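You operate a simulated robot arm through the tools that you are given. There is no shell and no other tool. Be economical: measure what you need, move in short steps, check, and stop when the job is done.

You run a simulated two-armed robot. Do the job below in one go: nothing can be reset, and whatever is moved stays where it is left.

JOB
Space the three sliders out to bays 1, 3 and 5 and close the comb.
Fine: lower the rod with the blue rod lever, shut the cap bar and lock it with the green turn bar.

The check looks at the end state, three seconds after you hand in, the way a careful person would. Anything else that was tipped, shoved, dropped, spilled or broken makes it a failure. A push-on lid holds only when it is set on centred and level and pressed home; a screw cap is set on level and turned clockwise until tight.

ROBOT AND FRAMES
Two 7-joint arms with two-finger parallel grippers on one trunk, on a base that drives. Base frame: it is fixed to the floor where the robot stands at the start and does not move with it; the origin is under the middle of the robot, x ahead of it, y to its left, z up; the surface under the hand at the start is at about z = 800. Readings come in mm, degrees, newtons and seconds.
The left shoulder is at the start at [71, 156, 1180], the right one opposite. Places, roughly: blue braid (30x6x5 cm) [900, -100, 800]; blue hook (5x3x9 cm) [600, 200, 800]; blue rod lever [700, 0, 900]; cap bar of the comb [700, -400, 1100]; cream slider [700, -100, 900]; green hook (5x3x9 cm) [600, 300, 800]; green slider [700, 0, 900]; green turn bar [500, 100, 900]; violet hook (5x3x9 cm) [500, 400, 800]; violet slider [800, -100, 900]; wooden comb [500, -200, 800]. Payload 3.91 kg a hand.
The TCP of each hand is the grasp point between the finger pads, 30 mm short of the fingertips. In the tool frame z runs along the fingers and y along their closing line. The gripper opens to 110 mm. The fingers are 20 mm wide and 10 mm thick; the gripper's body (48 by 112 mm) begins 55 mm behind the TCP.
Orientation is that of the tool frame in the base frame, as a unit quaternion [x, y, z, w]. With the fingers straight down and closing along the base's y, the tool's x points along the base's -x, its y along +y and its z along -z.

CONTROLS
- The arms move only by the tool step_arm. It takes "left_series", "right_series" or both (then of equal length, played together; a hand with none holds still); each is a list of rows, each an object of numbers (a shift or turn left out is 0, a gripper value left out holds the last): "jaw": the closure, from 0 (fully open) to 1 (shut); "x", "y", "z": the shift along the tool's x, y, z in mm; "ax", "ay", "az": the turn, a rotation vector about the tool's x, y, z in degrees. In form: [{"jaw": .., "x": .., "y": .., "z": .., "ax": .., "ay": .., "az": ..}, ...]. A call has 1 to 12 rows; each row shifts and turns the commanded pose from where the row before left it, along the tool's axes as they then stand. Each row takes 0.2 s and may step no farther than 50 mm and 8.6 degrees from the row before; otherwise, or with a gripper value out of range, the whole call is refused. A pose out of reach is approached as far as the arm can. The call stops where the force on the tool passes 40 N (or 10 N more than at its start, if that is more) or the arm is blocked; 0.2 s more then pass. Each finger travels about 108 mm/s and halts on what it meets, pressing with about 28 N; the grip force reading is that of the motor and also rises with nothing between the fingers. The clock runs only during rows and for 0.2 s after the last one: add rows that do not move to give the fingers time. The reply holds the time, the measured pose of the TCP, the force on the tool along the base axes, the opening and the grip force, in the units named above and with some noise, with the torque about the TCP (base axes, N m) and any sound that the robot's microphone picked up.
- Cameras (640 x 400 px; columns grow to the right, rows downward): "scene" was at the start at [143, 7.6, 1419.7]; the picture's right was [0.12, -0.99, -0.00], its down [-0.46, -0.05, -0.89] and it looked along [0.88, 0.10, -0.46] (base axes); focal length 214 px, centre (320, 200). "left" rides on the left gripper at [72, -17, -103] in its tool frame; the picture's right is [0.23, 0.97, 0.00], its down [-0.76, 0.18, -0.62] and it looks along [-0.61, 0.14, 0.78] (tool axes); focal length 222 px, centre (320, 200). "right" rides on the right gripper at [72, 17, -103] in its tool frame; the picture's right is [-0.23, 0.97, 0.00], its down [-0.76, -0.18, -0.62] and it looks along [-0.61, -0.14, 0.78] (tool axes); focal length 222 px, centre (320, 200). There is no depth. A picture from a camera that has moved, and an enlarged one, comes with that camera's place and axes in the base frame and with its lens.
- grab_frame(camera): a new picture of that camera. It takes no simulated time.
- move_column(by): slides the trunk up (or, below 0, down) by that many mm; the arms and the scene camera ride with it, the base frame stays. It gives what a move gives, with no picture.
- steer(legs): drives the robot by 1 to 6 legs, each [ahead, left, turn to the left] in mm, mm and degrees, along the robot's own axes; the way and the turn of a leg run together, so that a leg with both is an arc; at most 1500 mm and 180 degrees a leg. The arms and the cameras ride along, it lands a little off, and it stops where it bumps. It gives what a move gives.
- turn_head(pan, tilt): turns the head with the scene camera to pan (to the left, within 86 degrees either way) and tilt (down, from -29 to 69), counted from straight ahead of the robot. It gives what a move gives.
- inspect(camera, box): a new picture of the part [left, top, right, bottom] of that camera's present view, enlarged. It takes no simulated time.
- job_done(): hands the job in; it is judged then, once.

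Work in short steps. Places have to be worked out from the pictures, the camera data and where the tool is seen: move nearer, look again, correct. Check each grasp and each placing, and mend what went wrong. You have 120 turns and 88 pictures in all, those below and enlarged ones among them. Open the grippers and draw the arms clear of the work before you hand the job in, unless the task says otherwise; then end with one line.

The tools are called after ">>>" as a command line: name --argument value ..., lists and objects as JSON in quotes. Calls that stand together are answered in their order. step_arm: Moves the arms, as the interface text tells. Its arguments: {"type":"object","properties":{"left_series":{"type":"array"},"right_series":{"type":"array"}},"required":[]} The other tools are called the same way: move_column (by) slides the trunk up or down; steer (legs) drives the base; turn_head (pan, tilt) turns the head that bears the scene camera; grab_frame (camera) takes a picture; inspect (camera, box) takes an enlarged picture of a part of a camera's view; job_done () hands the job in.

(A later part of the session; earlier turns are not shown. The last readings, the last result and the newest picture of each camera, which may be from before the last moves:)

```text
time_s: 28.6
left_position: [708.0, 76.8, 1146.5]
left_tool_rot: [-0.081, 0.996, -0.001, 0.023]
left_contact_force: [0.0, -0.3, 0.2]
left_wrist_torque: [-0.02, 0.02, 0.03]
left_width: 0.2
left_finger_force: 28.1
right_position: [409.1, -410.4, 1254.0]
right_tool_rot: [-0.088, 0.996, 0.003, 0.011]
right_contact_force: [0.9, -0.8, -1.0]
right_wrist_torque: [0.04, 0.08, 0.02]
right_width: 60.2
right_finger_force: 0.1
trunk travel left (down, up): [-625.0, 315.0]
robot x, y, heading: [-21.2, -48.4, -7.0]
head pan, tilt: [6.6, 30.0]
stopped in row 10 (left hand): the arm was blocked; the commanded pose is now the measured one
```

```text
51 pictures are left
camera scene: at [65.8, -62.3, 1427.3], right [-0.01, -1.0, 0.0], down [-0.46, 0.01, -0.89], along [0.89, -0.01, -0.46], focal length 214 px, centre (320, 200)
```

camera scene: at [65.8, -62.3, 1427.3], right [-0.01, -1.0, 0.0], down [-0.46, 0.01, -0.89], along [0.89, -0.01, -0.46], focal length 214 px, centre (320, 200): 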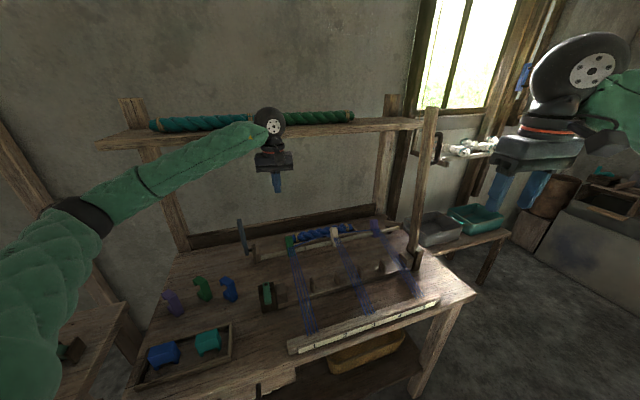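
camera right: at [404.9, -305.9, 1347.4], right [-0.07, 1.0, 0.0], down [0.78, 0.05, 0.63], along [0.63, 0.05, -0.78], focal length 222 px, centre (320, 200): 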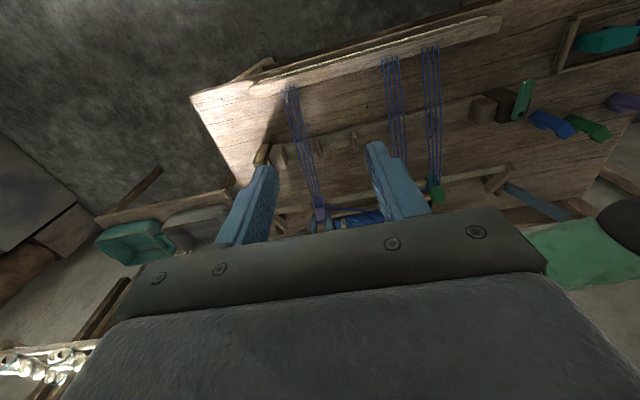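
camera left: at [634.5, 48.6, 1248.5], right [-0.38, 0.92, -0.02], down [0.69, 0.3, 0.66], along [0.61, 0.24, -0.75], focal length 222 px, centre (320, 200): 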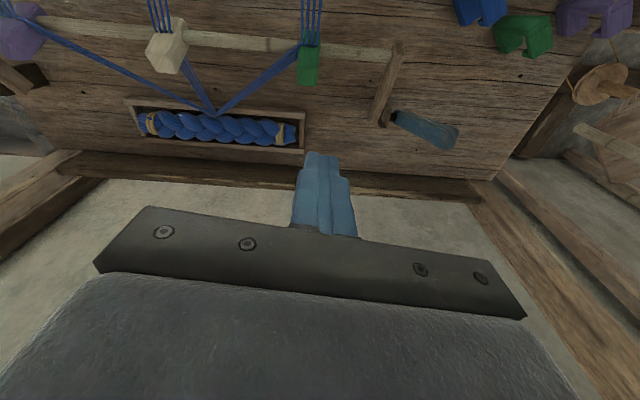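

The left wrist hit the shelf edge and shoved the robot itself (heading -7°). I back the hand off toward the robot, then return the base to its pose.

>>> step_arm --left_series '[{"x": 40}, {"x": 40}, {"x": 30, "z": 20}, {"x": 20, "z": 30}]'

>>> steer --legs '[[12, 48, 7]]'

>>> grab_frame --camera "scene"

```text
time_s: 29.6
left_position: [619.7, 53.3, 1061.7]
left_tool_rot: [-0.088, 0.996, 0.0, 0.001]
left_contact_force: [0.6, -0.4, -0.8]
left_wrist_torque: [0.01, 0.04, 0.03]
left_width: 0.1
left_finger_force: 27.3
right_position: [440.7, -413.7, 1239.1]
right_tool_rot: [-0.084, 0.996, 0.002, -0.002]
right_contact_force: [0.7, -0.7, -0.1]
right_wrist_torque: [0.0, 0.07, 0.03]
right_width: 60.8
right_finger_force: 0.0
trunk travel left (down, up): [-625.0, 315.0]
robot x, y, heading: [-15.8, -51.1, -7.6]
head pan, tilt: [6.6, 30.0]
```

```text
time_s: 30.6
left_position: [615.8, 178.3, 1064.4]
left_tool_rot: [-0.149, 0.989, -0.002, 0.003]
left_contact_force: [0.1, 1.0, 0.3]
left_wrist_torque: [-0.03, 0.0, 0.0]
left_width: 0.0
left_finger_force: 28.0
right_position: [494.1, -306.5, 1239.7]
right_tool_rot: [-0.145, 0.989, -0.001, -0.002]
right_contact_force: [0.5, 0.5, -0.2]
right_wrist_torque: [-0.04, 0.02, 0.0]
right_width: 60.4
right_finger_force: 0.2
trunk travel left (down, up): [-625.0, 315.0]
robot x, y, heading: [-3.5, -10.4, -0.7]
head pan, tilt: [6.6, 30.0]
```

```text
50 pictures are left
camera scene: at [143.2, 3.2, 1415.6], right [0.1, -0.99, 0.0], down [-0.5, -0.05, -0.86], along [0.86, 0.09, -0.5], focal length 214 px, centre (320, 200)
```

scene: 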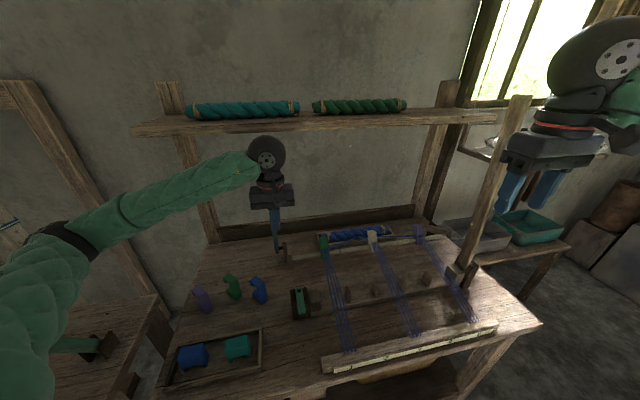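

Base restored, scene intact. Zoom on the lever with scene camera and left camera to pin down its position.

>>> grab_frame --camera "left"

>>> inspect --camera "scene" --box '[230, 180, 342, 290]'

```text
49 pictures are left
camera left: at [551.8, 142.6, 1168.4], right [-0.5, 0.86, 0.0], down [0.67, 0.4, 0.62], along [0.54, 0.31, -0.78], focal length 222 px, centre (320, 200)
```

left: 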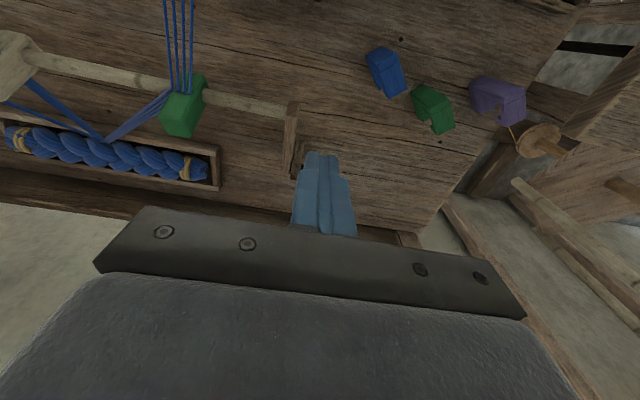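

```text
3.64 times, centred on (286, 235) of scene
camera zoom: at [143.2, 3.2, 1415.6], right [0.1, -0.99, 0.0], down [-0.5, -0.05, -0.86], along [0.86, 0.09, -0.5], focal length 780 px, centre (444, 73)
```

zoom: 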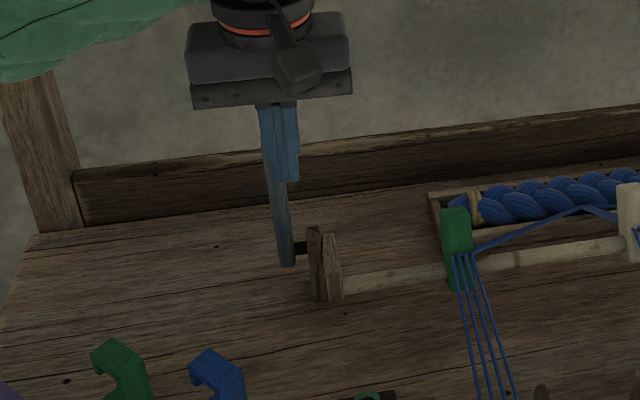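

Go around to the right of the lever at low height (z≈1012), then behind it.

>>> step_arm --left_series '[{"y": -45}, {"y": -42}, {"z": 26}, {"z": 26}, {"x": -42}, {"x": -42}, {"x": -42}]'

>>> grab_frame --camera "left"

>>> inspect --camera "scene" --box '[230, 180, 342, 290]'

```text
time_s: 32.2
left_position: [762.4, 131.0, 1015.8]
left_tool_rot: [-0.148, 0.989, -0.001, 0.002]
left_contact_force: [0.5, 0.0, -0.3]
left_wrist_torque: [-0.02, 0.03, 0.02]
left_width: 0.2
left_finger_force: 28.0
right_position: [494.3, -308.6, 1240.7]
right_tool_rot: [-0.144, 0.99, 0.001, 0.0]
right_contact_force: [1.0, 0.0, 0.0]
right_wrist_torque: [0.02, 0.03, 0.0]
right_width: 60.5
right_finger_force: 0.0
trunk travel left (down, up): [-625.0, 315.0]
robot x, y, heading: [-1.6, -5.9, -0.8]
head pan, tilt: [6.6, 30.0]
```

```text
47 pictures are left
camera left: at [697.2, 94.0, 1118.6], right [-0.5, 0.86, 0.0], down [0.67, 0.39, 0.63], along [0.54, 0.31, -0.78], focal length 222 px, centre (320, 200)
```

left: 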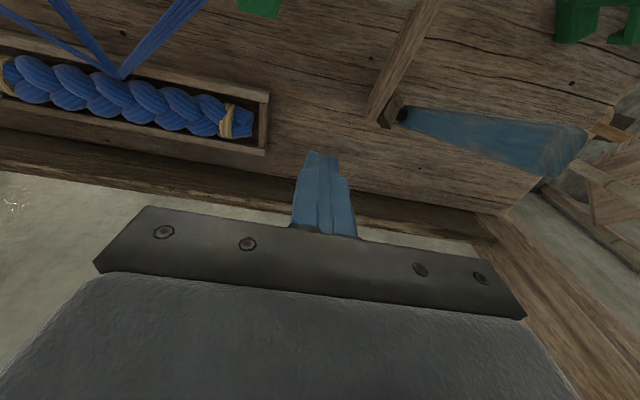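

```text
3.64 times, centred on (286, 235) of scene
camera zoom: at [142.3, -0.6, 1415.8], right [0.1, -0.99, 0.0], down [-0.5, -0.05, -0.87], along [0.86, 0.09, -0.5], focal length 780 px, centre (444, 73)
```

zoom: 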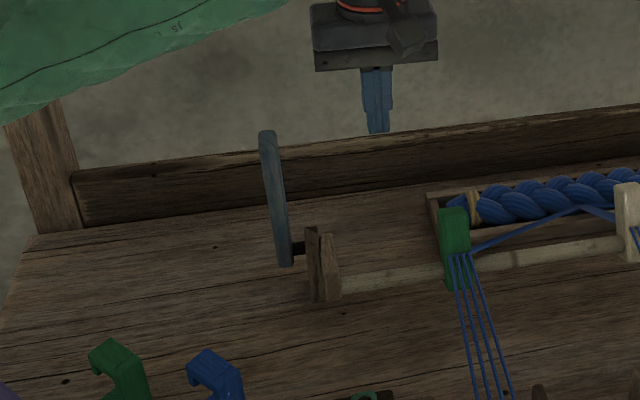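

Lever: top (681,208,1031), pivot ≈ (723,220,855), leaning toward me. Slide the closed fingers behind it and start pulling it toward the robot.

>>> step_arm --left_series '[{"y": 33}, {"y": 33}, {"y": 32}, {"x": 20}, {"x": 15}, {"x": 15}, {"x": 16, "z": 7}, {"x": 16, "z": 8}]'

>>> inspect --camera "scene" --box '[230, 180, 342, 290]'

```text
time_s: 34.0
left_position: [659.2, 199.9, 1002.1]
left_tool_rot: [-0.151, 0.988, 0.0, 0.006]
left_contact_force: [32.8, 13.4, 21.3]
left_wrist_torque: [0.04, -0.95, -0.36]
left_width: 0.0
left_finger_force: 28.2
right_position: [495.3, -313.0, 1241.5]
right_tool_rot: [-0.143, 0.99, 0.001, -0.001]
right_contact_force: [0.0, 1.1, 0.7]
right_wrist_torque: [0.05, -0.04, 0.02]
right_width: 60.4
right_finger_force: 0.1
trunk travel left (down, up): [-625.0, 315.0]
robot x, y, heading: [-4.1, -4.6, -0.5]
head pan, tilt: [6.6, 30.0]
```

```text
3.64 times, centred on (286, 235) of scene
camera zoom: at [144.0, -2.6, 1417.5], right [0.1, -0.99, 0.0], down [-0.5, -0.05, -0.87], along [0.86, 0.09, -0.5], focal length 780 px, centre (444, 73)
```

zoom: 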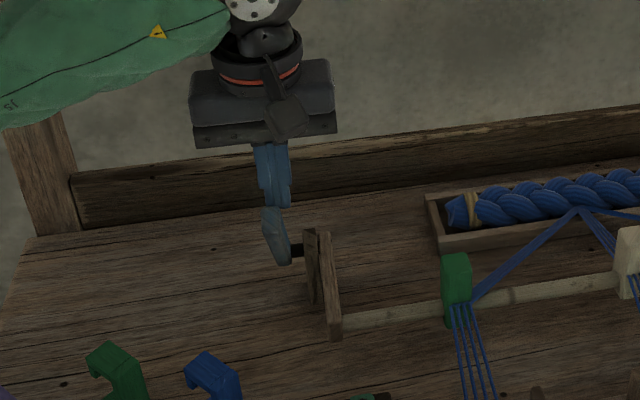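

It's turning and the rod is lowering. Continue along the arc.

>>> step_arm --left_series '[{"x": 11, "z": 7}, {"x": 11, "z": 8}, {"x": 9, "z": 9}, {"x": 8, "z": 10}, {"x": 6, "z": 10}]'

>>> inspect --camera "scene" --box '[230, 180, 342, 290]'

```text
time_s: 34.2
left_position: [657.5, 199.7, 1003.2]
left_tool_rot: [-0.151, 0.988, 0.0, 0.009]
left_contact_force: [0.0, -1.0, -0.2]
left_wrist_torque: [0.04, -0.01, -0.01]
left_width: 0.2
left_finger_force: 28.2
right_position: [493.8, -310.8, 1241.2]
right_tool_rot: [-0.143, 0.99, 0.001, 0.0]
right_contact_force: [-0.1, 0.1, 0.2]
right_wrist_torque: [0.0, -0.03, 0.01]
right_width: 60.7
right_finger_force: 0.1
trunk travel left (down, up): [-625.0, 315.0]
robot x, y, heading: [0.1, -4.5, -0.6]
head pan, tilt: [6.6, 30.0]
stopped in row 1 (left hand): the force on the tool passed its limit at 66 N (the readings are from after the stop); the commanded pose is now the measured one
```

```text
3.64 times, centred on (286, 235) of scene
camera zoom: at [142.4, -3.0, 1416.5], right [0.1, -0.99, 0.0], down [-0.5, -0.05, -0.87], along [0.86, 0.09, -0.5], focal length 780 px, centre (444, 73)
```

zoom: 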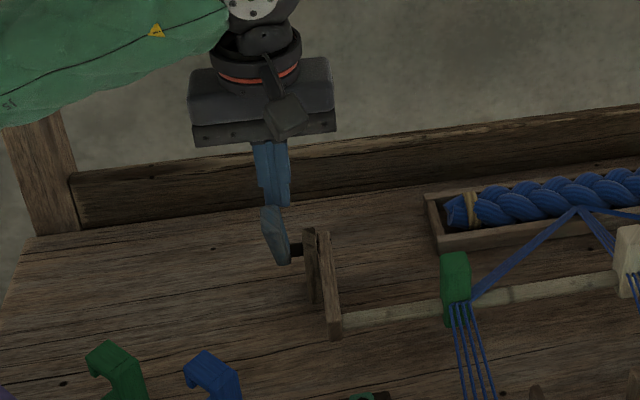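

A hard stop was reached (66 N). Check whether the rod is fully down and the strings lie in the bays.

>>> inspect --camera "scene" --box '[270, 220, 510, 370]'

>>> inspect --camera "right" --box '[230, 10, 550, 210]'

```text
2.67 times, centred on (390, 295) of scene
camera zoom: at [142.4, -3.0, 1416.5], right [0.1, -0.99, 0.0], down [-0.5, -0.05, -0.87], along [0.86, 0.09, -0.5], focal length 572 px, centre (133, -53)
```

zoom: 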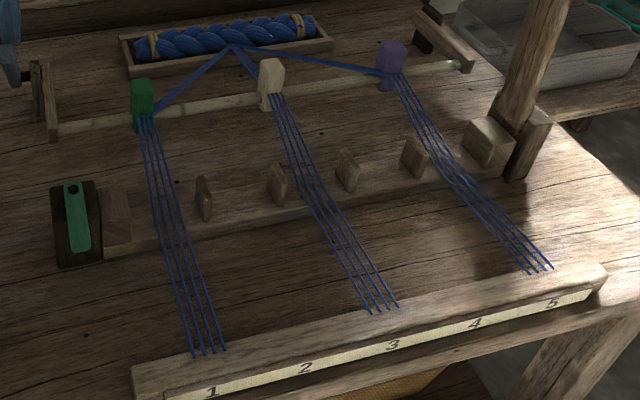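

```text
2.00 times, centred on (390, 110) of right
camera zoom: at [419.2, -316.4, 1343.7], right [-0.06, 1.0, 0.0], down [0.78, 0.04, 0.62], along [0.62, 0.04, -0.78], focal length 444 px, centre (180, 380)
```

zoom: 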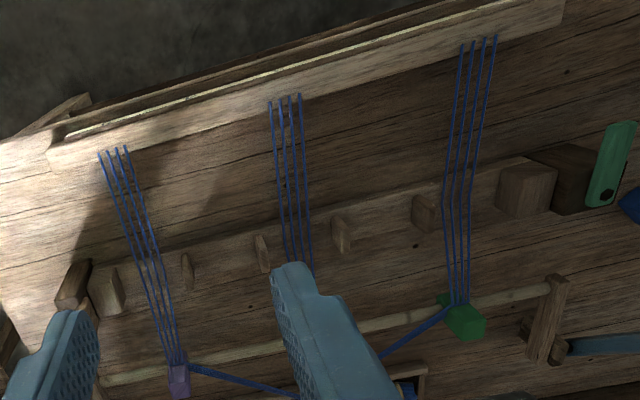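

The rod is down and the strings lie in bays 1, 3 and 5. Retreat the left hand over the lever and park it back-left.

>>> step_arm --left_series '[{"x": -12, "z": -10}, {"z": -35}, {"x": 40}, {"x": 45}, {"x": 45}, {"x": 30, "y": 30}]'

>>> inspect --camera "scene" --box '[410, 80, 602, 300]'

>>> inspect --camera "scene" --box '[230, 190, 422, 310]'

```text
time_s: 35.6
left_position: [517.6, 173.1, 1046.2]
left_tool_rot: [-0.146, 0.989, 0.003, 0.01]
left_contact_force: [0.3, -0.7, 0.4]
left_wrist_torque: [0.01, -0.02, 0.02]
left_width: 0.0
left_finger_force: 28.0
right_position: [495.6, -323.9, 1238.7]
right_tool_rot: [-0.138, 0.99, 0.006, -0.001]
right_contact_force: [-0.5, -0.3, -0.8]
right_wrist_torque: [-0.01, -0.01, -0.02]
right_width: 60.6
right_finger_force: 0.0
trunk travel left (down, up): [-625.0, 315.0]
robot x, y, heading: [5.5, -7.1, -1.5]
head pan, tilt: [6.6, 30.0]
```

```text
1.82 times, centred on (506, 190) of scene
camera zoom: at [149.0, -12.5, 1417.7], right [0.09, -1.0, -0.01], down [-0.5, -0.04, -0.87], along [0.86, 0.08, -0.5], focal length 390 px, centre (-18, 218)
```

zoom: 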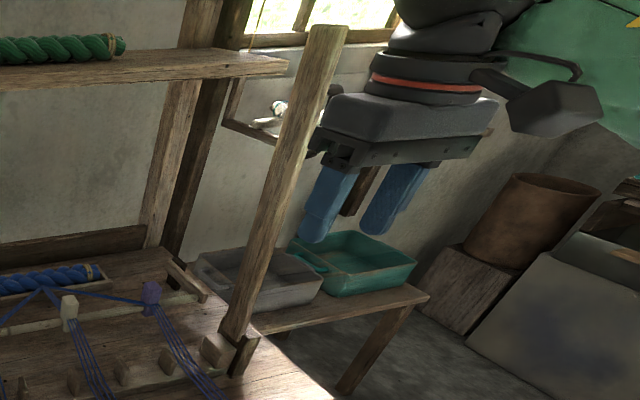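

```text
3.33 times, centred on (326, 250) of scene
camera zoom: at [149.0, -12.5, 1417.7], right [0.09, -1.0, -0.01], down [-0.5, -0.04, -0.87], along [0.86, 0.08, -0.5], focal length 715 px, centre (300, 33)
```

zoom: 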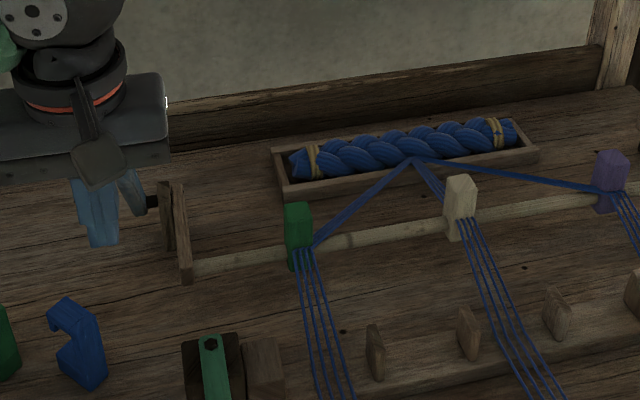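

The base shifted slightly; check what the left arm might be touching.

>>> turn_head --pan 55 --tilt 35

>>> grab_frame --camera "scene"

```text
time_s: 36.8
left_position: [516.5, 173.3, 1046.5]
left_tool_rot: [-0.146, 0.989, 0.003, 0.008]
left_contact_force: [-0.9, 0.7, -0.2]
left_wrist_torque: [0.02, -0.03, 0.02]
left_width: 0.0
left_finger_force: 28.1
right_position: [494.4, -324.9, 1237.3]
right_tool_rot: [-0.137, 0.991, 0.005, 0.0]
right_contact_force: [-0.3, -0.5, 0.5]
right_wrist_torque: [-0.02, 0.02, 0.03]
right_width: 60.3
right_finger_force: 0.1
trunk travel left (down, up): [-625.0, 315.0]
robot x, y, heading: [-1.4, -7.9, -1.4]
head pan, tilt: [55.0, 35.0]
```

```text
39 pictures are left
camera scene: at [110.2, 49.8, 1410.1], right [0.8, -0.59, -0.01], down [-0.34, -0.45, -0.82], along [0.49, 0.66, -0.57], focal length 214 px, centre (320, 200)
```

scene: 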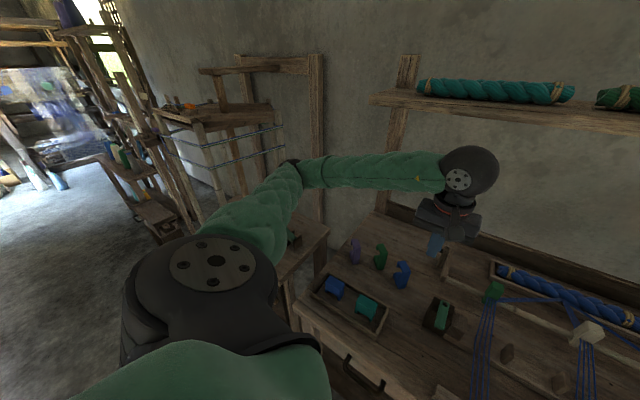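

The left elbow is probably brushing a stand at the left; ease the hand forward/right and see if the residuals vanish.

>>> step_arm --left_series '[{"x": -25, "y": -20}, {"x": -25, "y": -20}, {}]'

>>> turn_head --pan -20 --tilt 25

>>> grab_frame --camera "scene"

>>> grab_frame --camera "right"

```text
time_s: 37.6
left_position: [557.3, 176.3, 1060.0]
left_tool_rot: [-0.16, 0.987, -0.001, 0.018]
left_contact_force: [0.2, -0.4, -0.4]
left_wrist_torque: [0.01, -0.02, -0.01]
left_width: 0.0
left_finger_force: 27.6
right_position: [484.6, -299.8, 1252.6]
right_tool_rot: [-0.148, 0.989, -0.002, 0.003]
right_contact_force: [0.6, 0.3, -0.1]
right_wrist_torque: [-0.01, 0.0, -0.01]
right_width: 60.7
right_finger_force: 0.0
trunk travel left (down, up): [-625.0, 315.0]
robot x, y, heading: [-0.9, -2.8, -0.4]
head pan, tilt: [55.0, 35.0]
```

```text
time_s: 39.1
left_position: [565.6, 145.2, 1046.7]
left_tool_rot: [-0.146, 0.989, 0.002, 0.009]
left_contact_force: [-0.3, -0.5, -0.3]
left_wrist_torque: [-0.01, -0.04, 0.0]
left_width: 0.1
left_finger_force: 27.7
right_position: [489.8, -325.8, 1237.0]
right_tool_rot: [-0.14, 0.99, 0.005, 0.001]
right_contact_force: [1.0, 0.9, 0.6]
right_wrist_torque: [0.0, -0.02, 0.02]
right_width: 60.4
right_finger_force: 0.1
trunk travel left (down, up): [-625.0, 315.0]
robot x, y, heading: [2.6, -9.6, -1.3]
head pan, tilt: [-20.0, 25.0]
```

```text
38 pictures are left
camera scene: at [138.2, -58.0, 1423.0], right [-0.36, -0.93, -0.01], down [-0.39, 0.16, -0.9], along [0.85, -0.32, -0.43], focal length 214 px, centre (320, 200)
```

scene: 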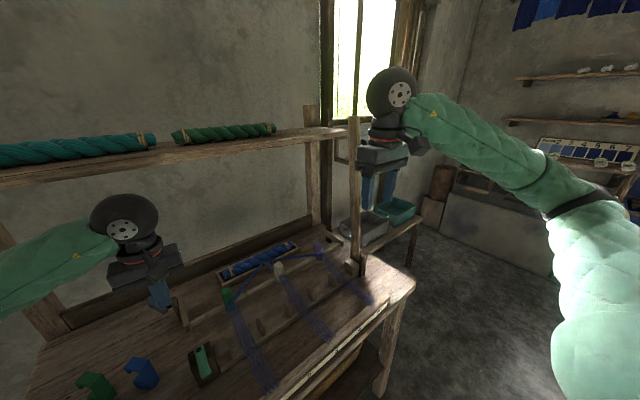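

```text
37 pictures are left
camera right: at [416.9, -331.0, 1340.4], right [-0.05, 1.0, 0.01], down [0.78, 0.03, 0.62], along [0.62, 0.04, -0.78], focal length 222 px, centre (320, 200)
```

right: 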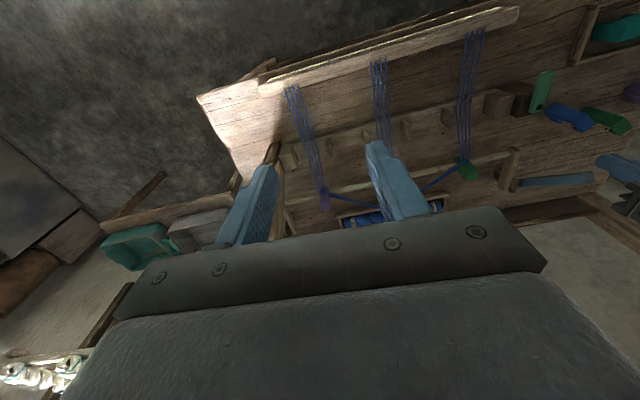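

Still a slight twist of the robot. Move the left hand back to the earlier contact-free spot near (625,180,1065) and view the elbow.

>>> step_arm --left_series '[{"x": -34, "y": 8, "z": -10}, {"x": -33, "y": 8, "z": -10}, {}, {}]'

>>> turn_head --pan 60 --tilt 40

>>> inspect --camera "scene" --box '[160, 40, 480, 240]'

```text
time_s: 40.1
left_position: [629.2, 192.8, 1064.6]
left_tool_rot: [-0.15, 0.989, 0.001, 0.007]
left_contact_force: [-1.0, 0.2, 0.2]
left_wrist_torque: [0.02, -0.02, 0.04]
left_width: 0.3
left_finger_force: 27.9
right_position: [496.6, -316.1, 1236.6]
right_tool_rot: [-0.142, 0.99, 0.003, -0.002]
right_contact_force: [-0.8, -0.1, 0.5]
right_wrist_torque: [-0.02, 0.0, 0.02]
right_width: 60.6
right_finger_force: 0.2
trunk travel left (down, up): [-625.0, 315.0]
robot x, y, heading: [1.2, -5.7, -0.9]
head pan, tilt: [-20.0, 25.0]
```

```text
time_s: 41.6
left_position: [629.7, 193.8, 1065.9]
left_tool_rot: [-0.152, 0.988, 0.001, 0.007]
left_contact_force: [-0.6, 0.2, 0.4]
left_wrist_torque: [0.01, 0.02, -0.02]
left_width: 0.0
left_finger_force: 27.5
right_position: [496.1, -314.8, 1238.1]
right_tool_rot: [-0.144, 0.99, 0.003, -0.002]
right_contact_force: [-0.9, -0.7, 0.8]
right_wrist_torque: [0.02, -0.01, -0.05]
right_width: 60.6
right_finger_force: 0.1
trunk travel left (down, up): [-625.0, 315.0]
robot x, y, heading: [3.8, -7.4, -0.8]
head pan, tilt: [60.0, 40.0]
```

```text
2.00 times, centred on (320, 140) of scene
camera zoom: at [99.7, 58.1, 1400.8], right [0.86, -0.51, -0.01], down [-0.33, -0.55, -0.77], along [0.39, 0.66, -0.64], focal length 429 px, centre (320, 320)
```

zoom: 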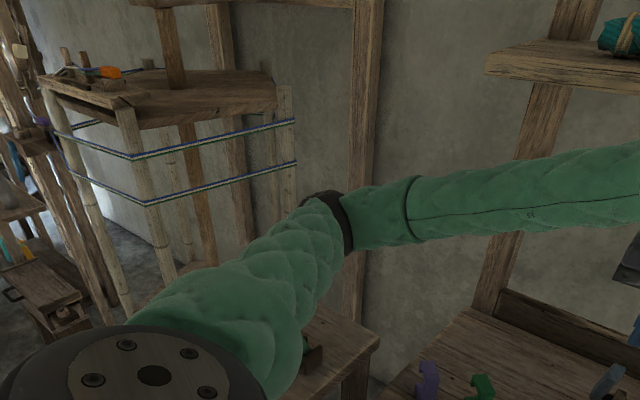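

The left side looks free. Now the cap bar: raise the right hand above the bar's top level and turn it 90° so the jaws close across the bar.

>>> step_arm --right_series '[{"z": -38, "az": 8.2}, {"z": -38, "az": 8.2}, {"z": -38, "az": 8.2}, {"z": -38, "az": 8.2}, {"z": -38, "az": 8.2}, {"az": 8.2}, {"az": 8.2}, {"az": 8.2}, {"az": 8.2}, {"az": 8.2}, {"az": 8}]'

>>> turn_head --pan -25 --tilt 15

>>> grab_frame --camera "scene"

>>> grab_frame --camera "right"

```text
time_s: 44.0
left_position: [627.5, 194.8, 1064.9]
left_tool_rot: [-0.152, 0.988, 0.001, 0.008]
left_contact_force: [0.1, -0.1, -0.1]
left_wrist_torque: [0.02, 0.0, 0.01]
left_width: 0.0
left_finger_force: 28.8
right_position: [495.3, -315.1, 1427.9]
right_tool_rot: [0.599, 0.801, 0.001, -0.003]
right_contact_force: [-1.0, 0.1, -0.6]
right_wrist_torque: [0.0, -0.03, 0.02]
right_width: 60.8
right_finger_force: 0.1
trunk travel left (down, up): [-625.0, 315.0]
robot x, y, heading: [0.6, -5.0, -0.7]
head pan, tilt: [60.0, 40.0]
```

```text
time_s: 45.6
left_position: [626.3, 193.7, 1066.1]
left_tool_rot: [-0.152, 0.988, 0.001, 0.008]
left_contact_force: [-0.4, 0.5, -0.3]
left_wrist_torque: [-0.01, -0.02, 0.01]
left_width: 0.0
left_finger_force: 27.6
right_position: [495.3, -316.5, 1428.0]
right_tool_rot: [0.597, 0.802, 0.001, -0.004]
right_contact_force: [-0.1, 0.1, 0.0]
right_wrist_torque: [0.0, -0.05, 0.0]
right_width: 60.6
right_finger_force: 0.0
trunk travel left (down, up): [-625.0, 315.0]
robot x, y, heading: [2.1, -5.3, -0.8]
head pan, tilt: [-25.0, 15.0]
```

```text
35 pictures are left
camera scene: at [138.7, -56.1, 1439.9], right [-0.43, -0.9, 0.0], down [-0.24, 0.12, -0.96], along [0.87, -0.42, -0.26], focal length 214 px, centre (320, 200)
```

scene: 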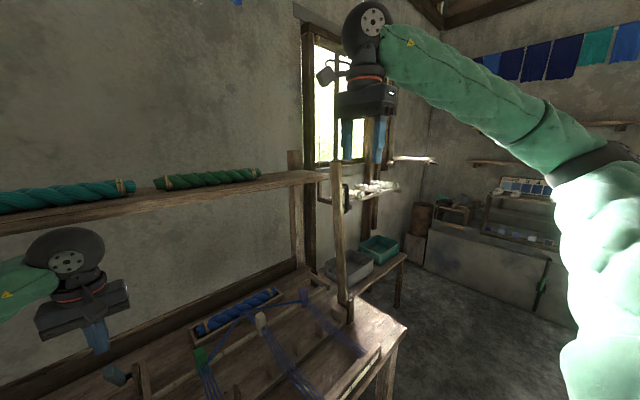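

```text
34 pictures are left
camera right: at [491.3, -241.6, 1532.3], right [1.0, 0.06, 0.0], down [0.05, -0.78, 0.62], along [0.03, -0.62, -0.79], focal length 222 px, centre (320, 200)
```

right: 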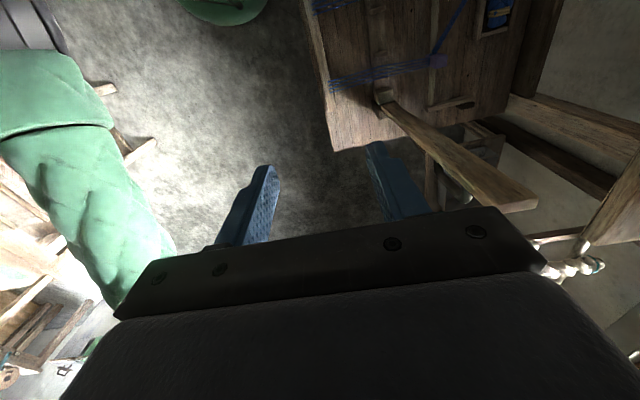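

Triangulated bar top ≈ (664,-356,1384), ~43 mm wide, bar leaning ~5° left. Move above it with the jaws at 90 mm.

>>> step_arm --right_series '[{"jaw": 0.18, "z": -12}, {"x": -21, "y": 38}, {"x": -21, "y": 38}, {"x": -22, "y": 37}, {"x": -22, "y": 37}]'

>>> grab_frame --camera "right"

>>> inspect --camera "scene" --box '[270, 70, 430, 190]'

```text
time_s: 46.8
left_position: [627.5, 192.7, 1065.8]
left_tool_rot: [-0.151, 0.988, 0.002, 0.008]
left_contact_force: [0.2, 0.8, -0.2]
left_wrist_torque: [0.01, -0.01, -0.03]
left_width: 0.0
left_finger_force: 27.6
right_position: [665.2, -357.1, 1440.9]
right_tool_rot: [0.599, 0.801, 0.001, -0.004]
right_contact_force: [-0.5, 0.4, -0.4]
right_wrist_torque: [-0.01, -0.01, -0.02]
right_width: 90.2
right_finger_force: 0.1
trunk travel left (down, up): [-625.0, 315.0]
robot x, y, heading: [3.7, -5.9, -0.6]
head pan, tilt: [-25.0, 15.0]
```

```text
33 pictures are left
camera right: at [660.2, -283.9, 1544.2], right [1.0, 0.06, 0.0], down [0.05, -0.78, 0.62], along [0.03, -0.62, -0.79], focal length 222 px, centre (320, 200)
```

right: 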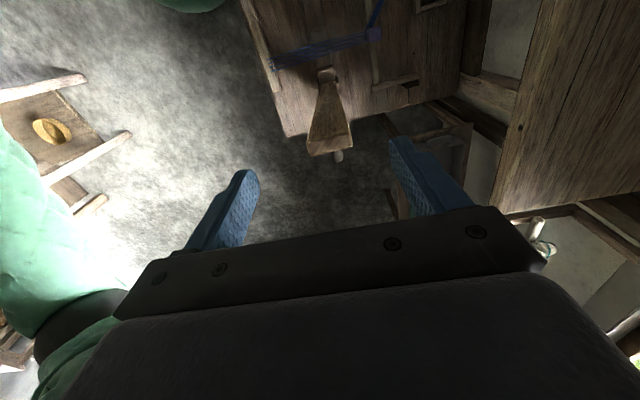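

```text
3.33 times, centred on (350, 130) of scene
camera zoom: at [138.0, -56.2, 1440.0], right [-0.43, -0.9, 0.0], down [-0.23, 0.12, -0.96], along [0.87, -0.42, -0.26], focal length 715 px, centre (220, 433)
```

zoom: 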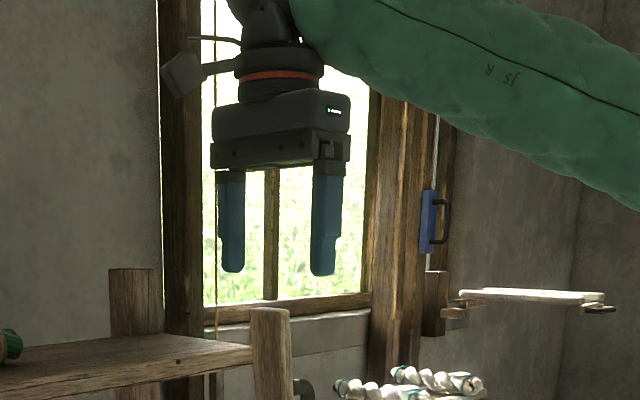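

Bar top is ~6 mm further along tool y. Shift, descend over it and grip.

>>> step_arm --right_series '[{"y": 6.5, "z": 23}, {"z": 30}, {"z": 30}, {"jaw": 0.4}, {"jaw": 0.7}, {}, {}]'

>>> grab_frame --camera "right"

>>> inspect --camera "scene" --box '[270, 100, 430, 220]'

```text
time_s: 48.4
left_position: [627.9, 193.5, 1065.8]
left_tool_rot: [-0.151, 0.988, 0.002, 0.008]
left_contact_force: [0.3, -0.9, 0.2]
left_wrist_torque: [0.0, 0.05, -0.03]
left_width: 0.0
left_finger_force: 27.9
right_position: [669.7, -353.8, 1358.5]
right_tool_rot: [0.598, 0.801, 0.001, -0.004]
right_contact_force: [-1.8, -1.6, -4.6]
right_wrist_torque: [0.14, -1.19, 0.59]
right_width: 36.4
right_finger_force: 45.0
trunk travel left (down, up): [-625.0, 315.0]
robot x, y, heading: [2.8, -5.3, -0.7]
head pan, tilt: [-25.0, 15.0]
```

```text
31 pictures are left
camera right: at [666.5, -280.3, 1460.8], right [1.0, 0.06, 0.0], down [0.05, -0.78, 0.62], along [0.03, -0.62, -0.79], focal length 222 px, centre (320, 200)
```

right: 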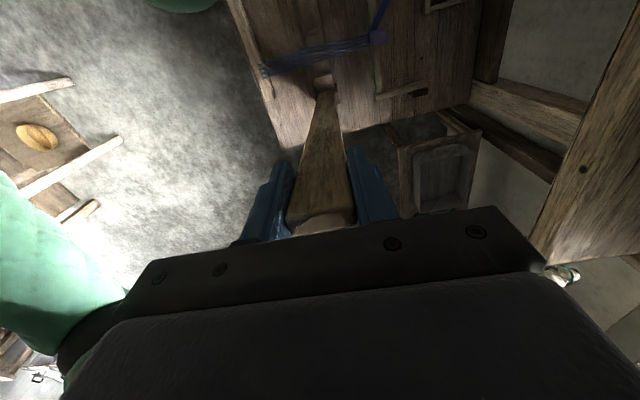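

```text
3.33 times, centred on (350, 160) of scene
camera zoom: at [138.1, -56.5, 1439.9], right [-0.43, -0.9, 0.0], down [-0.23, 0.12, -0.96], along [0.87, -0.42, -0.26], focal length 715 px, centre (220, 333)
```

zoom: 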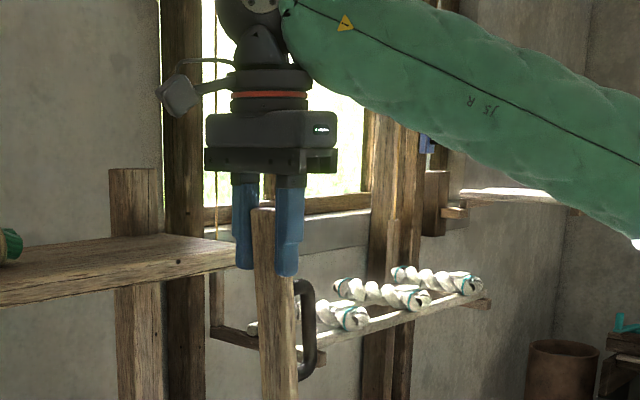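

Bar gripped (36 mm wide) near its end. Hinge estimated at s≈605, z≈865, radius ≈497. Begin swinging it down along the arc, checking force.

>>> step_arm --right_series '[{"x": 15, "z": 2}, {"x": 16, "z": 3}, {"x": 29.6, "z": 6.7}, {"x": 29.2, "z": 8.5}, {"x": 28.5, "z": 10.3}, {"x": 27.9, "z": 12}]'

>>> inspect --camera "scene" --box '[240, 100, 432, 340]'

```text
time_s: 49.8
left_position: [627.1, 192.5, 1067.0]
left_tool_rot: [-0.152, 0.988, 0.002, 0.01]
left_contact_force: [-1.0, 0.4, -0.8]
left_wrist_torque: [-0.02, 0.0, 0.03]
left_width: 0.0
left_finger_force: 27.9
right_position: [627.5, -213.3, 1315.0]
right_tool_rot: [0.598, 0.801, 0.002, -0.003]
right_contact_force: [-14.9, -7.1, -7.1]
right_wrist_torque: [0.11, -0.48, 0.11]
right_width: 40.9
right_finger_force: 7.9
trunk travel left (down, up): [-625.0, 315.0]
robot x, y, heading: [1.0, -4.9, -0.7]
head pan, tilt: [-25.0, 15.0]
```

```text
1.67 times, centred on (336, 220) of scene
camera zoom: at [137.1, -56.7, 1439.9], right [-0.43, -0.9, 0.0], down [-0.23, 0.12, -0.97], along [0.87, -0.42, -0.26], focal length 358 px, centre (293, 167)
```

zoom: 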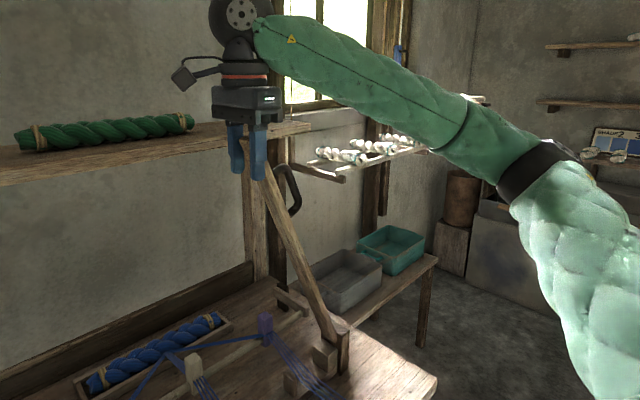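

Moving well; a side force shows I'm ~3 mm too far away from the robot. Correct sideways and continue the arc.

>>> step_arm --right_series '[{"y": -3, "jaw": 0.85}, {}]'

```text
time_s: 50.4
left_position: [626.1, 192.7, 1067.5]
left_tool_rot: [-0.152, 0.988, 0.001, 0.008]
left_contact_force: [0.3, 0.1, 0.0]
left_wrist_torque: [0.03, 0.02, 0.02]
left_width: 0.0
left_finger_force: 27.9
right_position: [624.9, -214.8, 1315.2]
right_tool_rot: [0.599, 0.801, 0.002, -0.003]
right_contact_force: [-13.9, -10.7, -9.9]
right_wrist_torque: [-0.34, -1.14, 0.16]
right_width: 36.3
right_finger_force: 45.4
trunk travel left (down, up): [-625.0, 315.0]
robot x, y, heading: [-1.0, -9.3, -0.9]
head pan, tilt: [-25.0, 15.0]
```

>>> step_arm --right_series '[{"y": -4}, {}]'

```text
time_s: 51.2
left_position: [627.6, 193.6, 1067.6]
left_tool_rot: [-0.152, 0.988, 0.001, 0.009]
left_contact_force: [-0.4, -0.2, -0.8]
left_wrist_torque: [-0.01, 0.0, -0.01]
left_width: 0.0
left_finger_force: 28.0
right_position: [625.2, -214.7, 1313.8]
right_tool_rot: [0.598, 0.802, 0.004, -0.003]
right_contact_force: [19.6, 5.7, -2.8]
right_wrist_torque: [0.19, -1.03, 0.37]
right_width: 36.0
right_finger_force: 45.2
trunk travel left (down, up): [-625.0, 315.0]
robot x, y, heading: [-2.9, -10.4, -0.6]
head pan, tilt: [-25.0, 15.0]
stopped in row 2 (right hand): the force on the tool passed its limit at 41 N (the readings are from after the stop); the commanded pose is now the measured one
```

Slightly overcorrected; nudge back 1.5 mm and continue down the arc.

>>> step_arm --right_series '[{"y": 1.5}, {"x": 27.2, "y": -0.5, "z": 13.6}, {"x": 26.3, "y": -0.5, "z": 15.3}, {"x": 25.2, "y": -0.5, "z": 16.9}, {"x": 24.2, "y": -0.5, "z": 18.4}]'

```text
time_s: 52.5
left_position: [625.4, 195.2, 1067.7]
left_tool_rot: [-0.151, 0.989, 0.0, 0.009]
left_contact_force: [0.2, -0.7, 0.3]
left_wrist_torque: [0.02, 0.0, -0.01]
left_width: 0.1
left_finger_force: 28.2
right_position: [591.5, -114.5, 1252.9]
right_tool_rot: [0.597, 0.802, 0.001, -0.003]
right_contact_force: [-1.6, -2.7, -5.6]
right_wrist_torque: [0.89, -0.03, 1.32]
right_width: 36.0
right_finger_force: 44.7
trunk travel left (down, up): [-625.0, 315.0]
robot x, y, heading: [2.7, -6.9, -0.8]
head pan, tilt: [-25.0, 15.0]
stopped in row 5 (right hand): the force on the tool passed its limit at 44 N (the readings are from after the stop); the commanded pose is now the measured one
```

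Continue the arc in smaller groups.

>>> step_arm --right_series '[{"x": 11, "z": 9.7}, {"x": 10.8, "z": 9.6}, {"x": 11, "z": 10.7}, {"x": 10.9, "z": 10.7}]'

>>> grab_frame --camera "right"

```text
time_s: 53.6
left_position: [625.6, 192.2, 1069.8]
left_tool_rot: [-0.15, 0.989, 0.0, 0.01]
left_contact_force: [-0.1, 0.0, 0.4]
left_wrist_torque: [0.02, 0.01, 0.04]
left_width: 0.2
left_finger_force: 28.0
right_position: [579.3, -70.8, 1214.3]
right_tool_rot: [0.597, 0.803, 0.001, -0.002]
right_contact_force: [-5.2, 0.1, -1.3]
right_wrist_torque: [0.47, -0.25, 0.55]
right_width: 36.3
right_finger_force: 45.2
trunk travel left (down, up): [-625.0, 315.0]
robot x, y, heading: [-2.0, -4.8, -0.8]
head pan, tilt: [-25.0, 15.0]
stopped in row 4 (right hand): the force on the tool passed its limit at 41 N (the readings are from after the stop); the commanded pose is now the measured one
```

```text
28 pictures are left
camera right: at [574.2, 2.0, 1317.4], right [1.0, 0.06, 0.0], down [0.05, -0.78, 0.62], along [0.04, -0.62, -0.79], focal length 222 px, centre (320, 200)
```

right: 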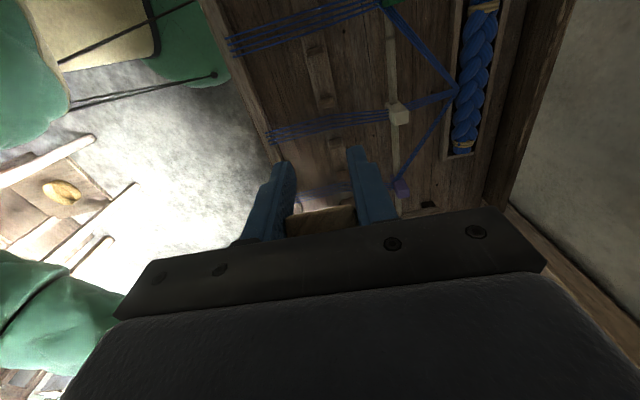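

Refit: hinge ≈ (s 612, z 840), radius 525. Continue with the refitted arc.

>>> step_arm --right_series '[{"x": 10.8, "z": 11.5}, {"x": 10.9, "z": 11.5}, {"x": 10.4, "z": 12.2}, {"x": 10.4, "z": 12.3}, {"x": 9.6, "z": 12.8}, {"x": 9.6, "z": 12.9}]'

```text
time_s: 55.2
left_position: [626.4, 192.4, 1070.1]
left_tool_rot: [-0.15, 0.989, 0.0, 0.01]
left_contact_force: [-0.5, 0.0, -1.1]
left_wrist_torque: [0.0, -0.01, 0.0]
left_width: 0.1
left_finger_force: 27.6
right_position: [559.8, -14.2, 1140.8]
right_tool_rot: [0.597, 0.802, 0.002, -0.002]
right_contact_force: [-8.3, 1.0, 0.4]
right_wrist_torque: [0.24, -0.45, 0.52]
right_width: 35.9
right_finger_force: 45.7
trunk travel left (down, up): [-625.0, 315.0]
robot x, y, heading: [0.9, -7.9, -0.9]
head pan, tilt: [-25.0, 15.0]
stopped in row 6 (right hand): the force on the tool passed its limit at 41 N (the readings are from after the stop); the commanded pose is now the measured one
```

Before finishing, raise the left hand a bit so the right wrist passes clear of it.

>>> step_arm --left_series '[{"x": 10, "z": -30}, {"x": 10, "z": -30}, {"z": -30}]'

>>> step_arm --right_series '[{"x": 8.7, "z": 13.4}, {"x": 8.8, "z": 13.4}, {"x": 8, "z": 13.9}, {"x": 8, "z": 13.9}, {"x": 7, "z": 14.4}, {"x": 7, "z": 14.4}]'

```text
time_s: 56.0
left_position: [603.3, 184.9, 1157.3]
left_tool_rot: [-0.149, 0.989, 0.0, 0.01]
left_contact_force: [-0.1, 0.1, 0.1]
left_wrist_torque: [0.01, 0.0, 0.0]
left_width: 0.0
left_finger_force: 28.6
right_position: [559.8, -12.2, 1138.6]
right_tool_rot: [0.597, 0.802, 0.0, -0.002]
right_contact_force: [-27.2, -28.9, -16.3]
right_wrist_torque: [1.68, -0.72, 0.36]
right_width: 35.8
right_finger_force: 45.6
trunk travel left (down, up): [-625.0, 315.0]
robot x, y, heading: [0.1, -3.3, -0.9]
head pan, tilt: [-25.0, 15.0]
```

```text
time_s: 57.4
left_position: [602.4, 186.8, 1157.3]
left_tool_rot: [-0.149, 0.989, -0.001, 0.009]
left_contact_force: [-0.3, 0.7, 0.3]
left_wrist_torque: [-0.02, -0.01, -0.01]
left_width: 0.0
left_finger_force: 27.9
right_position: [544.7, 34.8, 1057.9]
right_tool_rot: [0.596, 0.803, 0.001, -0.001]
right_contact_force: [-34.0, -25.9, -4.7]
right_wrist_torque: [-0.57, -1.0, 0.59]
right_width: 36.1
right_finger_force: 44.9
trunk travel left (down, up): [-625.0, 315.0]
robot x, y, heading: [2.1, -6.7, -0.7]
head pan, tilt: [-25.0, 15.0]
```

Side force again; shift 2.5 mm toward the robot, ease radius, continue and look.

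>>> step_arm --right_series '[{"x": -1, "y": -2.5}, {"x": 5, "z": 14.9}, {"x": 5, "z": 14.9}, {"x": 5, "z": 15}, {"x": 4.5, "z": 15}]'

>>> turn_head --pan 8 --tilt 40

>>> grab_frame --camera "scene"

```text
time_s: 58.6
left_position: [603.1, 188.5, 1156.2]
left_tool_rot: [-0.15, 0.989, -0.002, 0.01]
left_contact_force: [0.1, -0.6, 0.5]
left_wrist_torque: [0.02, -0.02, 0.02]
left_width: 0.0
left_finger_force: 28.2
right_position: [537.0, 53.7, 997.0]
right_tool_rot: [0.597, 0.802, 0.002, -0.001]
right_contact_force: [-22.0, -3.3, 1.9]
right_wrist_torque: [-0.85, -0.68, 0.33]
right_width: 36.4
right_finger_force: 45.2
trunk travel left (down, up): [-625.0, 315.0]
robot x, y, heading: [0.1, -5.0, -1.0]
head pan, tilt: [-25.0, 15.0]
```

```text
time_s: 59.6
left_position: [603.7, 189.5, 1157.1]
left_tool_rot: [-0.151, 0.989, -0.002, 0.009]
left_contact_force: [0.1, -0.9, -0.2]
left_wrist_torque: [-0.03, -0.05, -0.01]
left_width: 0.0
left_finger_force: 28.2
right_position: [537.3, 55.8, 997.2]
right_tool_rot: [0.597, 0.802, 0.001, -0.001]
right_contact_force: [-23.1, 1.2, -1.6]
right_wrist_torque: [1.03, -0.04, 0.39]
right_width: 35.8
right_finger_force: 44.9
trunk travel left (down, up): [-625.0, 315.0]
robot x, y, heading: [2.1, -5.9, -0.8]
head pan, tilt: [8.0, 40.0]
```

```text
27 pictures are left
camera scene: at [134.9, 0.9, 1400.8], right [0.12, -0.99, 0.0], down [-0.64, -0.08, -0.77], along [0.76, 0.1, -0.64], focal length 214 px, centre (320, 200)
```

scene: 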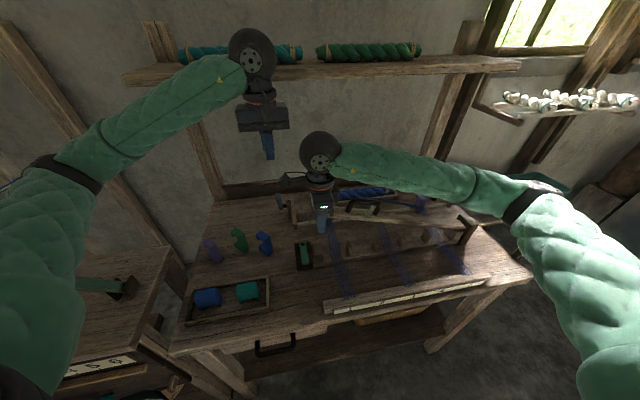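

Nearly down. Zoom near the turn-bar block to confirm the bar's end will clear the turn bar.

>>> inspect --camera "scene" --box '[264, 170, 488, 310]'

```text
2.86 times, centred on (376, 240) of scene
camera zoom: at [134.9, 0.9, 1400.8], right [0.12, -0.99, 0.0], down [-0.64, -0.08, -0.77], along [0.76, 0.1, -0.64], focal length 613 px, centre (160, 86)
```

zoom: 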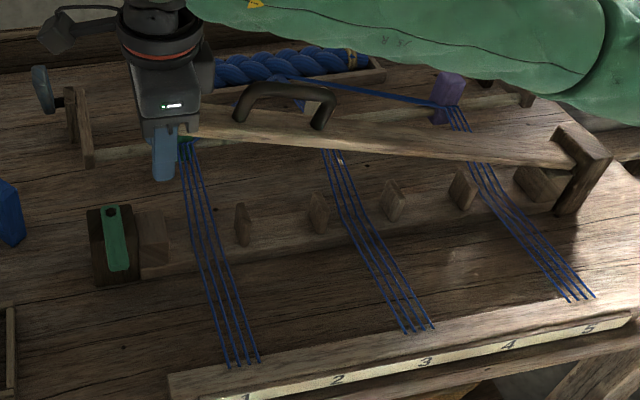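

Continue lowering with sideways correction to about z 895.

>>> step_arm --right_series '[{"y": -2}, {"x": 4, "z": 14.8}, {"x": 4, "z": 14.9}, {"x": 3.3, "z": 15.6}, {"x": 3.3, "z": 15.7}, {"x": 2.4, "z": 15.9}, {"x": 2.4, "z": 15.9}, {"x": 1, "z": 9}]'

>>> inspect --camera "scene" --box '[264, 190, 424, 290]'

```text
time_s: 61.2
left_position: [605.1, 188.3, 1155.4]
left_tool_rot: [-0.149, 0.989, -0.001, 0.009]
left_contact_force: [0.2, -1.0, -0.7]
left_wrist_torque: [-0.01, -0.02, -0.03]
left_width: 0.0
left_finger_force: 28.3
right_position: [532.5, 70.4, 913.1]
right_tool_rot: [0.596, 0.803, 0.001, -0.001]
right_contact_force: [-7.8, -5.9, 14.1]
right_wrist_torque: [0.5, 0.06, 0.18]
right_width: 36.1
right_finger_force: 45.0
trunk travel left (down, up): [-625.0, 315.0]
robot x, y, heading: [1.1, -8.1, -1.0]
head pan, tilt: [8.0, 40.0]
stopped in row 7 (right hand): the force on the tool passed its limit at 65 N (the readings are from after the stop); the commanded pose is now the measured one
```

```text
4.00 times, centred on (344, 240) of scene
camera zoom: at [136.4, 0.3, 1400.7], right [0.12, -0.99, 0.0], down [-0.64, -0.08, -0.77], along [0.76, 0.1, -0.64], focal length 858 px, centre (224, 40)
```

zoom: 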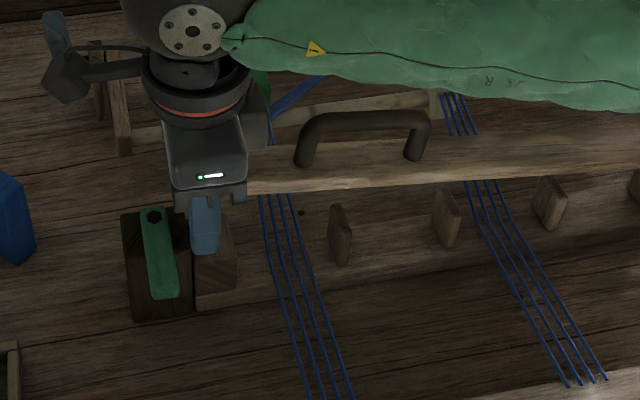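

Fingertips have met the left block's top (z≈883); the bar end is only ~15 mm above it. Open, lift, and look.

>>> step_arm --right_series '[{"z": -3, "jaw": 0.6}, {"jaw": 0.4}, {"jaw": 0.35}, {"z": -30}, {"z": -40}, {"z": -40}]'

>>> grab_frame --camera "right"

>>> inspect --camera "scene" --box '[264, 190, 488, 330]'

```text
time_s: 62.6
left_position: [604.5, 189.0, 1155.3]
left_tool_rot: [-0.149, 0.989, -0.003, 0.01]
left_contact_force: [0.2, 0.9, 0.3]
left_wrist_torque: [0.0, 0.01, -0.01]
left_width: 0.0
left_finger_force: 28.1
right_position: [532.1, 72.1, 1025.7]
right_tool_rot: [0.597, 0.802, 0.001, 0.0]
right_contact_force: [0.0, -0.4, -0.2]
right_wrist_torque: [-0.01, -0.02, 0.04]
right_width: 71.3
right_finger_force: 0.0
trunk travel left (down, up): [-625.0, 315.0]
robot x, y, heading: [-1.1, -7.7, -1.0]
head pan, tilt: [8.0, 40.0]
```

```text
24 pictures are left
camera right: at [527.4, 146.7, 1129.7], right [1.0, 0.06, 0.0], down [0.05, -0.78, 0.62], along [0.04, -0.62, -0.78], focal length 222 px, centre (320, 200)
```

right: 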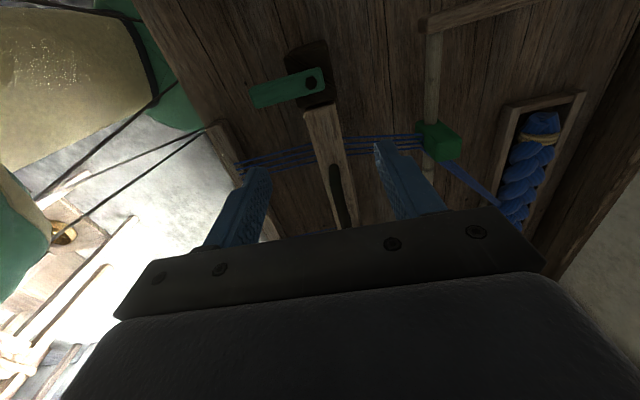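

```text
2.86 times, centred on (376, 260) of scene
camera zoom: at [136.3, 1.0, 1400.5], right [0.12, -0.99, 0.0], down [-0.64, -0.08, -0.77], along [0.76, 0.09, -0.64], focal length 613 px, centre (160, 29)
```

zoom: 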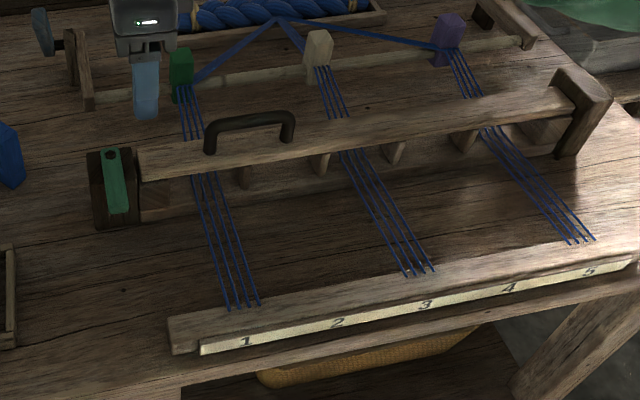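

The cap lies closed over the comb, end against the turn-bar block; bolt ≈ (523,101,902), turn bar pointing toward me. Close the fingers and press gently on the cap near its end, which also gives me its top height.

>>> step_arm --right_series '[{"x": -16, "jaw": 1}, {"x": -16}, {"z": 35}, {"z": 35}, {"z": 10}, {"z": 6}, {"z": 6}, {"z": 6}, {"z": 6}, {"z": 6}]'

```text
time_s: 64.8
left_position: [605.7, 188.7, 1154.7]
left_tool_rot: [-0.149, 0.989, -0.002, 0.008]
left_contact_force: [0.0, -0.2, -0.4]
left_wrist_torque: [-0.04, -0.03, 0.0]
left_width: 0.1
left_finger_force: 28.6
right_position: [541.5, 40.2, 914.3]
right_tool_rot: [0.597, 0.802, 0.002, -0.001]
right_contact_force: [0.6, -0.8, -0.3]
right_wrist_torque: [-0.03, 0.01, -0.01]
right_width: 0.1
right_finger_force: 28.5
trunk travel left (down, up): [-625.0, 315.0]
robot x, y, heading: [0.6, -6.7, -0.6]
head pan, tilt: [8.0, 40.0]
```

No contact yet at tip z 884; continue down slowly.

>>> step_arm --right_series '[{"z": 5}, {"z": 4}, {"z": 4}, {"z": 4}, {"z": 4}, {"z": 4}]'

```text
time_s: 65.4
left_position: [604.4, 188.9, 1155.7]
left_tool_rot: [-0.149, 0.989, -0.003, 0.01]
left_contact_force: [-0.6, -0.4, -0.5]
left_wrist_torque: [0.01, 0.0, 0.01]
left_width: 0.0
left_finger_force: 27.9
right_position: [541.9, 40.4, 910.5]
right_tool_rot: [0.597, 0.802, 0.005, 0.002]
right_contact_force: [-10.7, -6.6, 26.1]
right_wrist_torque: [-0.43, 0.34, -0.04]
right_width: 0.0
right_finger_force: 28.7
trunk travel left (down, up): [-625.0, 315.0]
robot x, y, heading: [1.5, -5.8, -1.0]
head pan, tilt: [8.0, 40.0]
stopped in row 3 (right hand): the force on the tool passed its limit at 48 N (the readings are from after the stop); the commanded pose is now the measured one
```

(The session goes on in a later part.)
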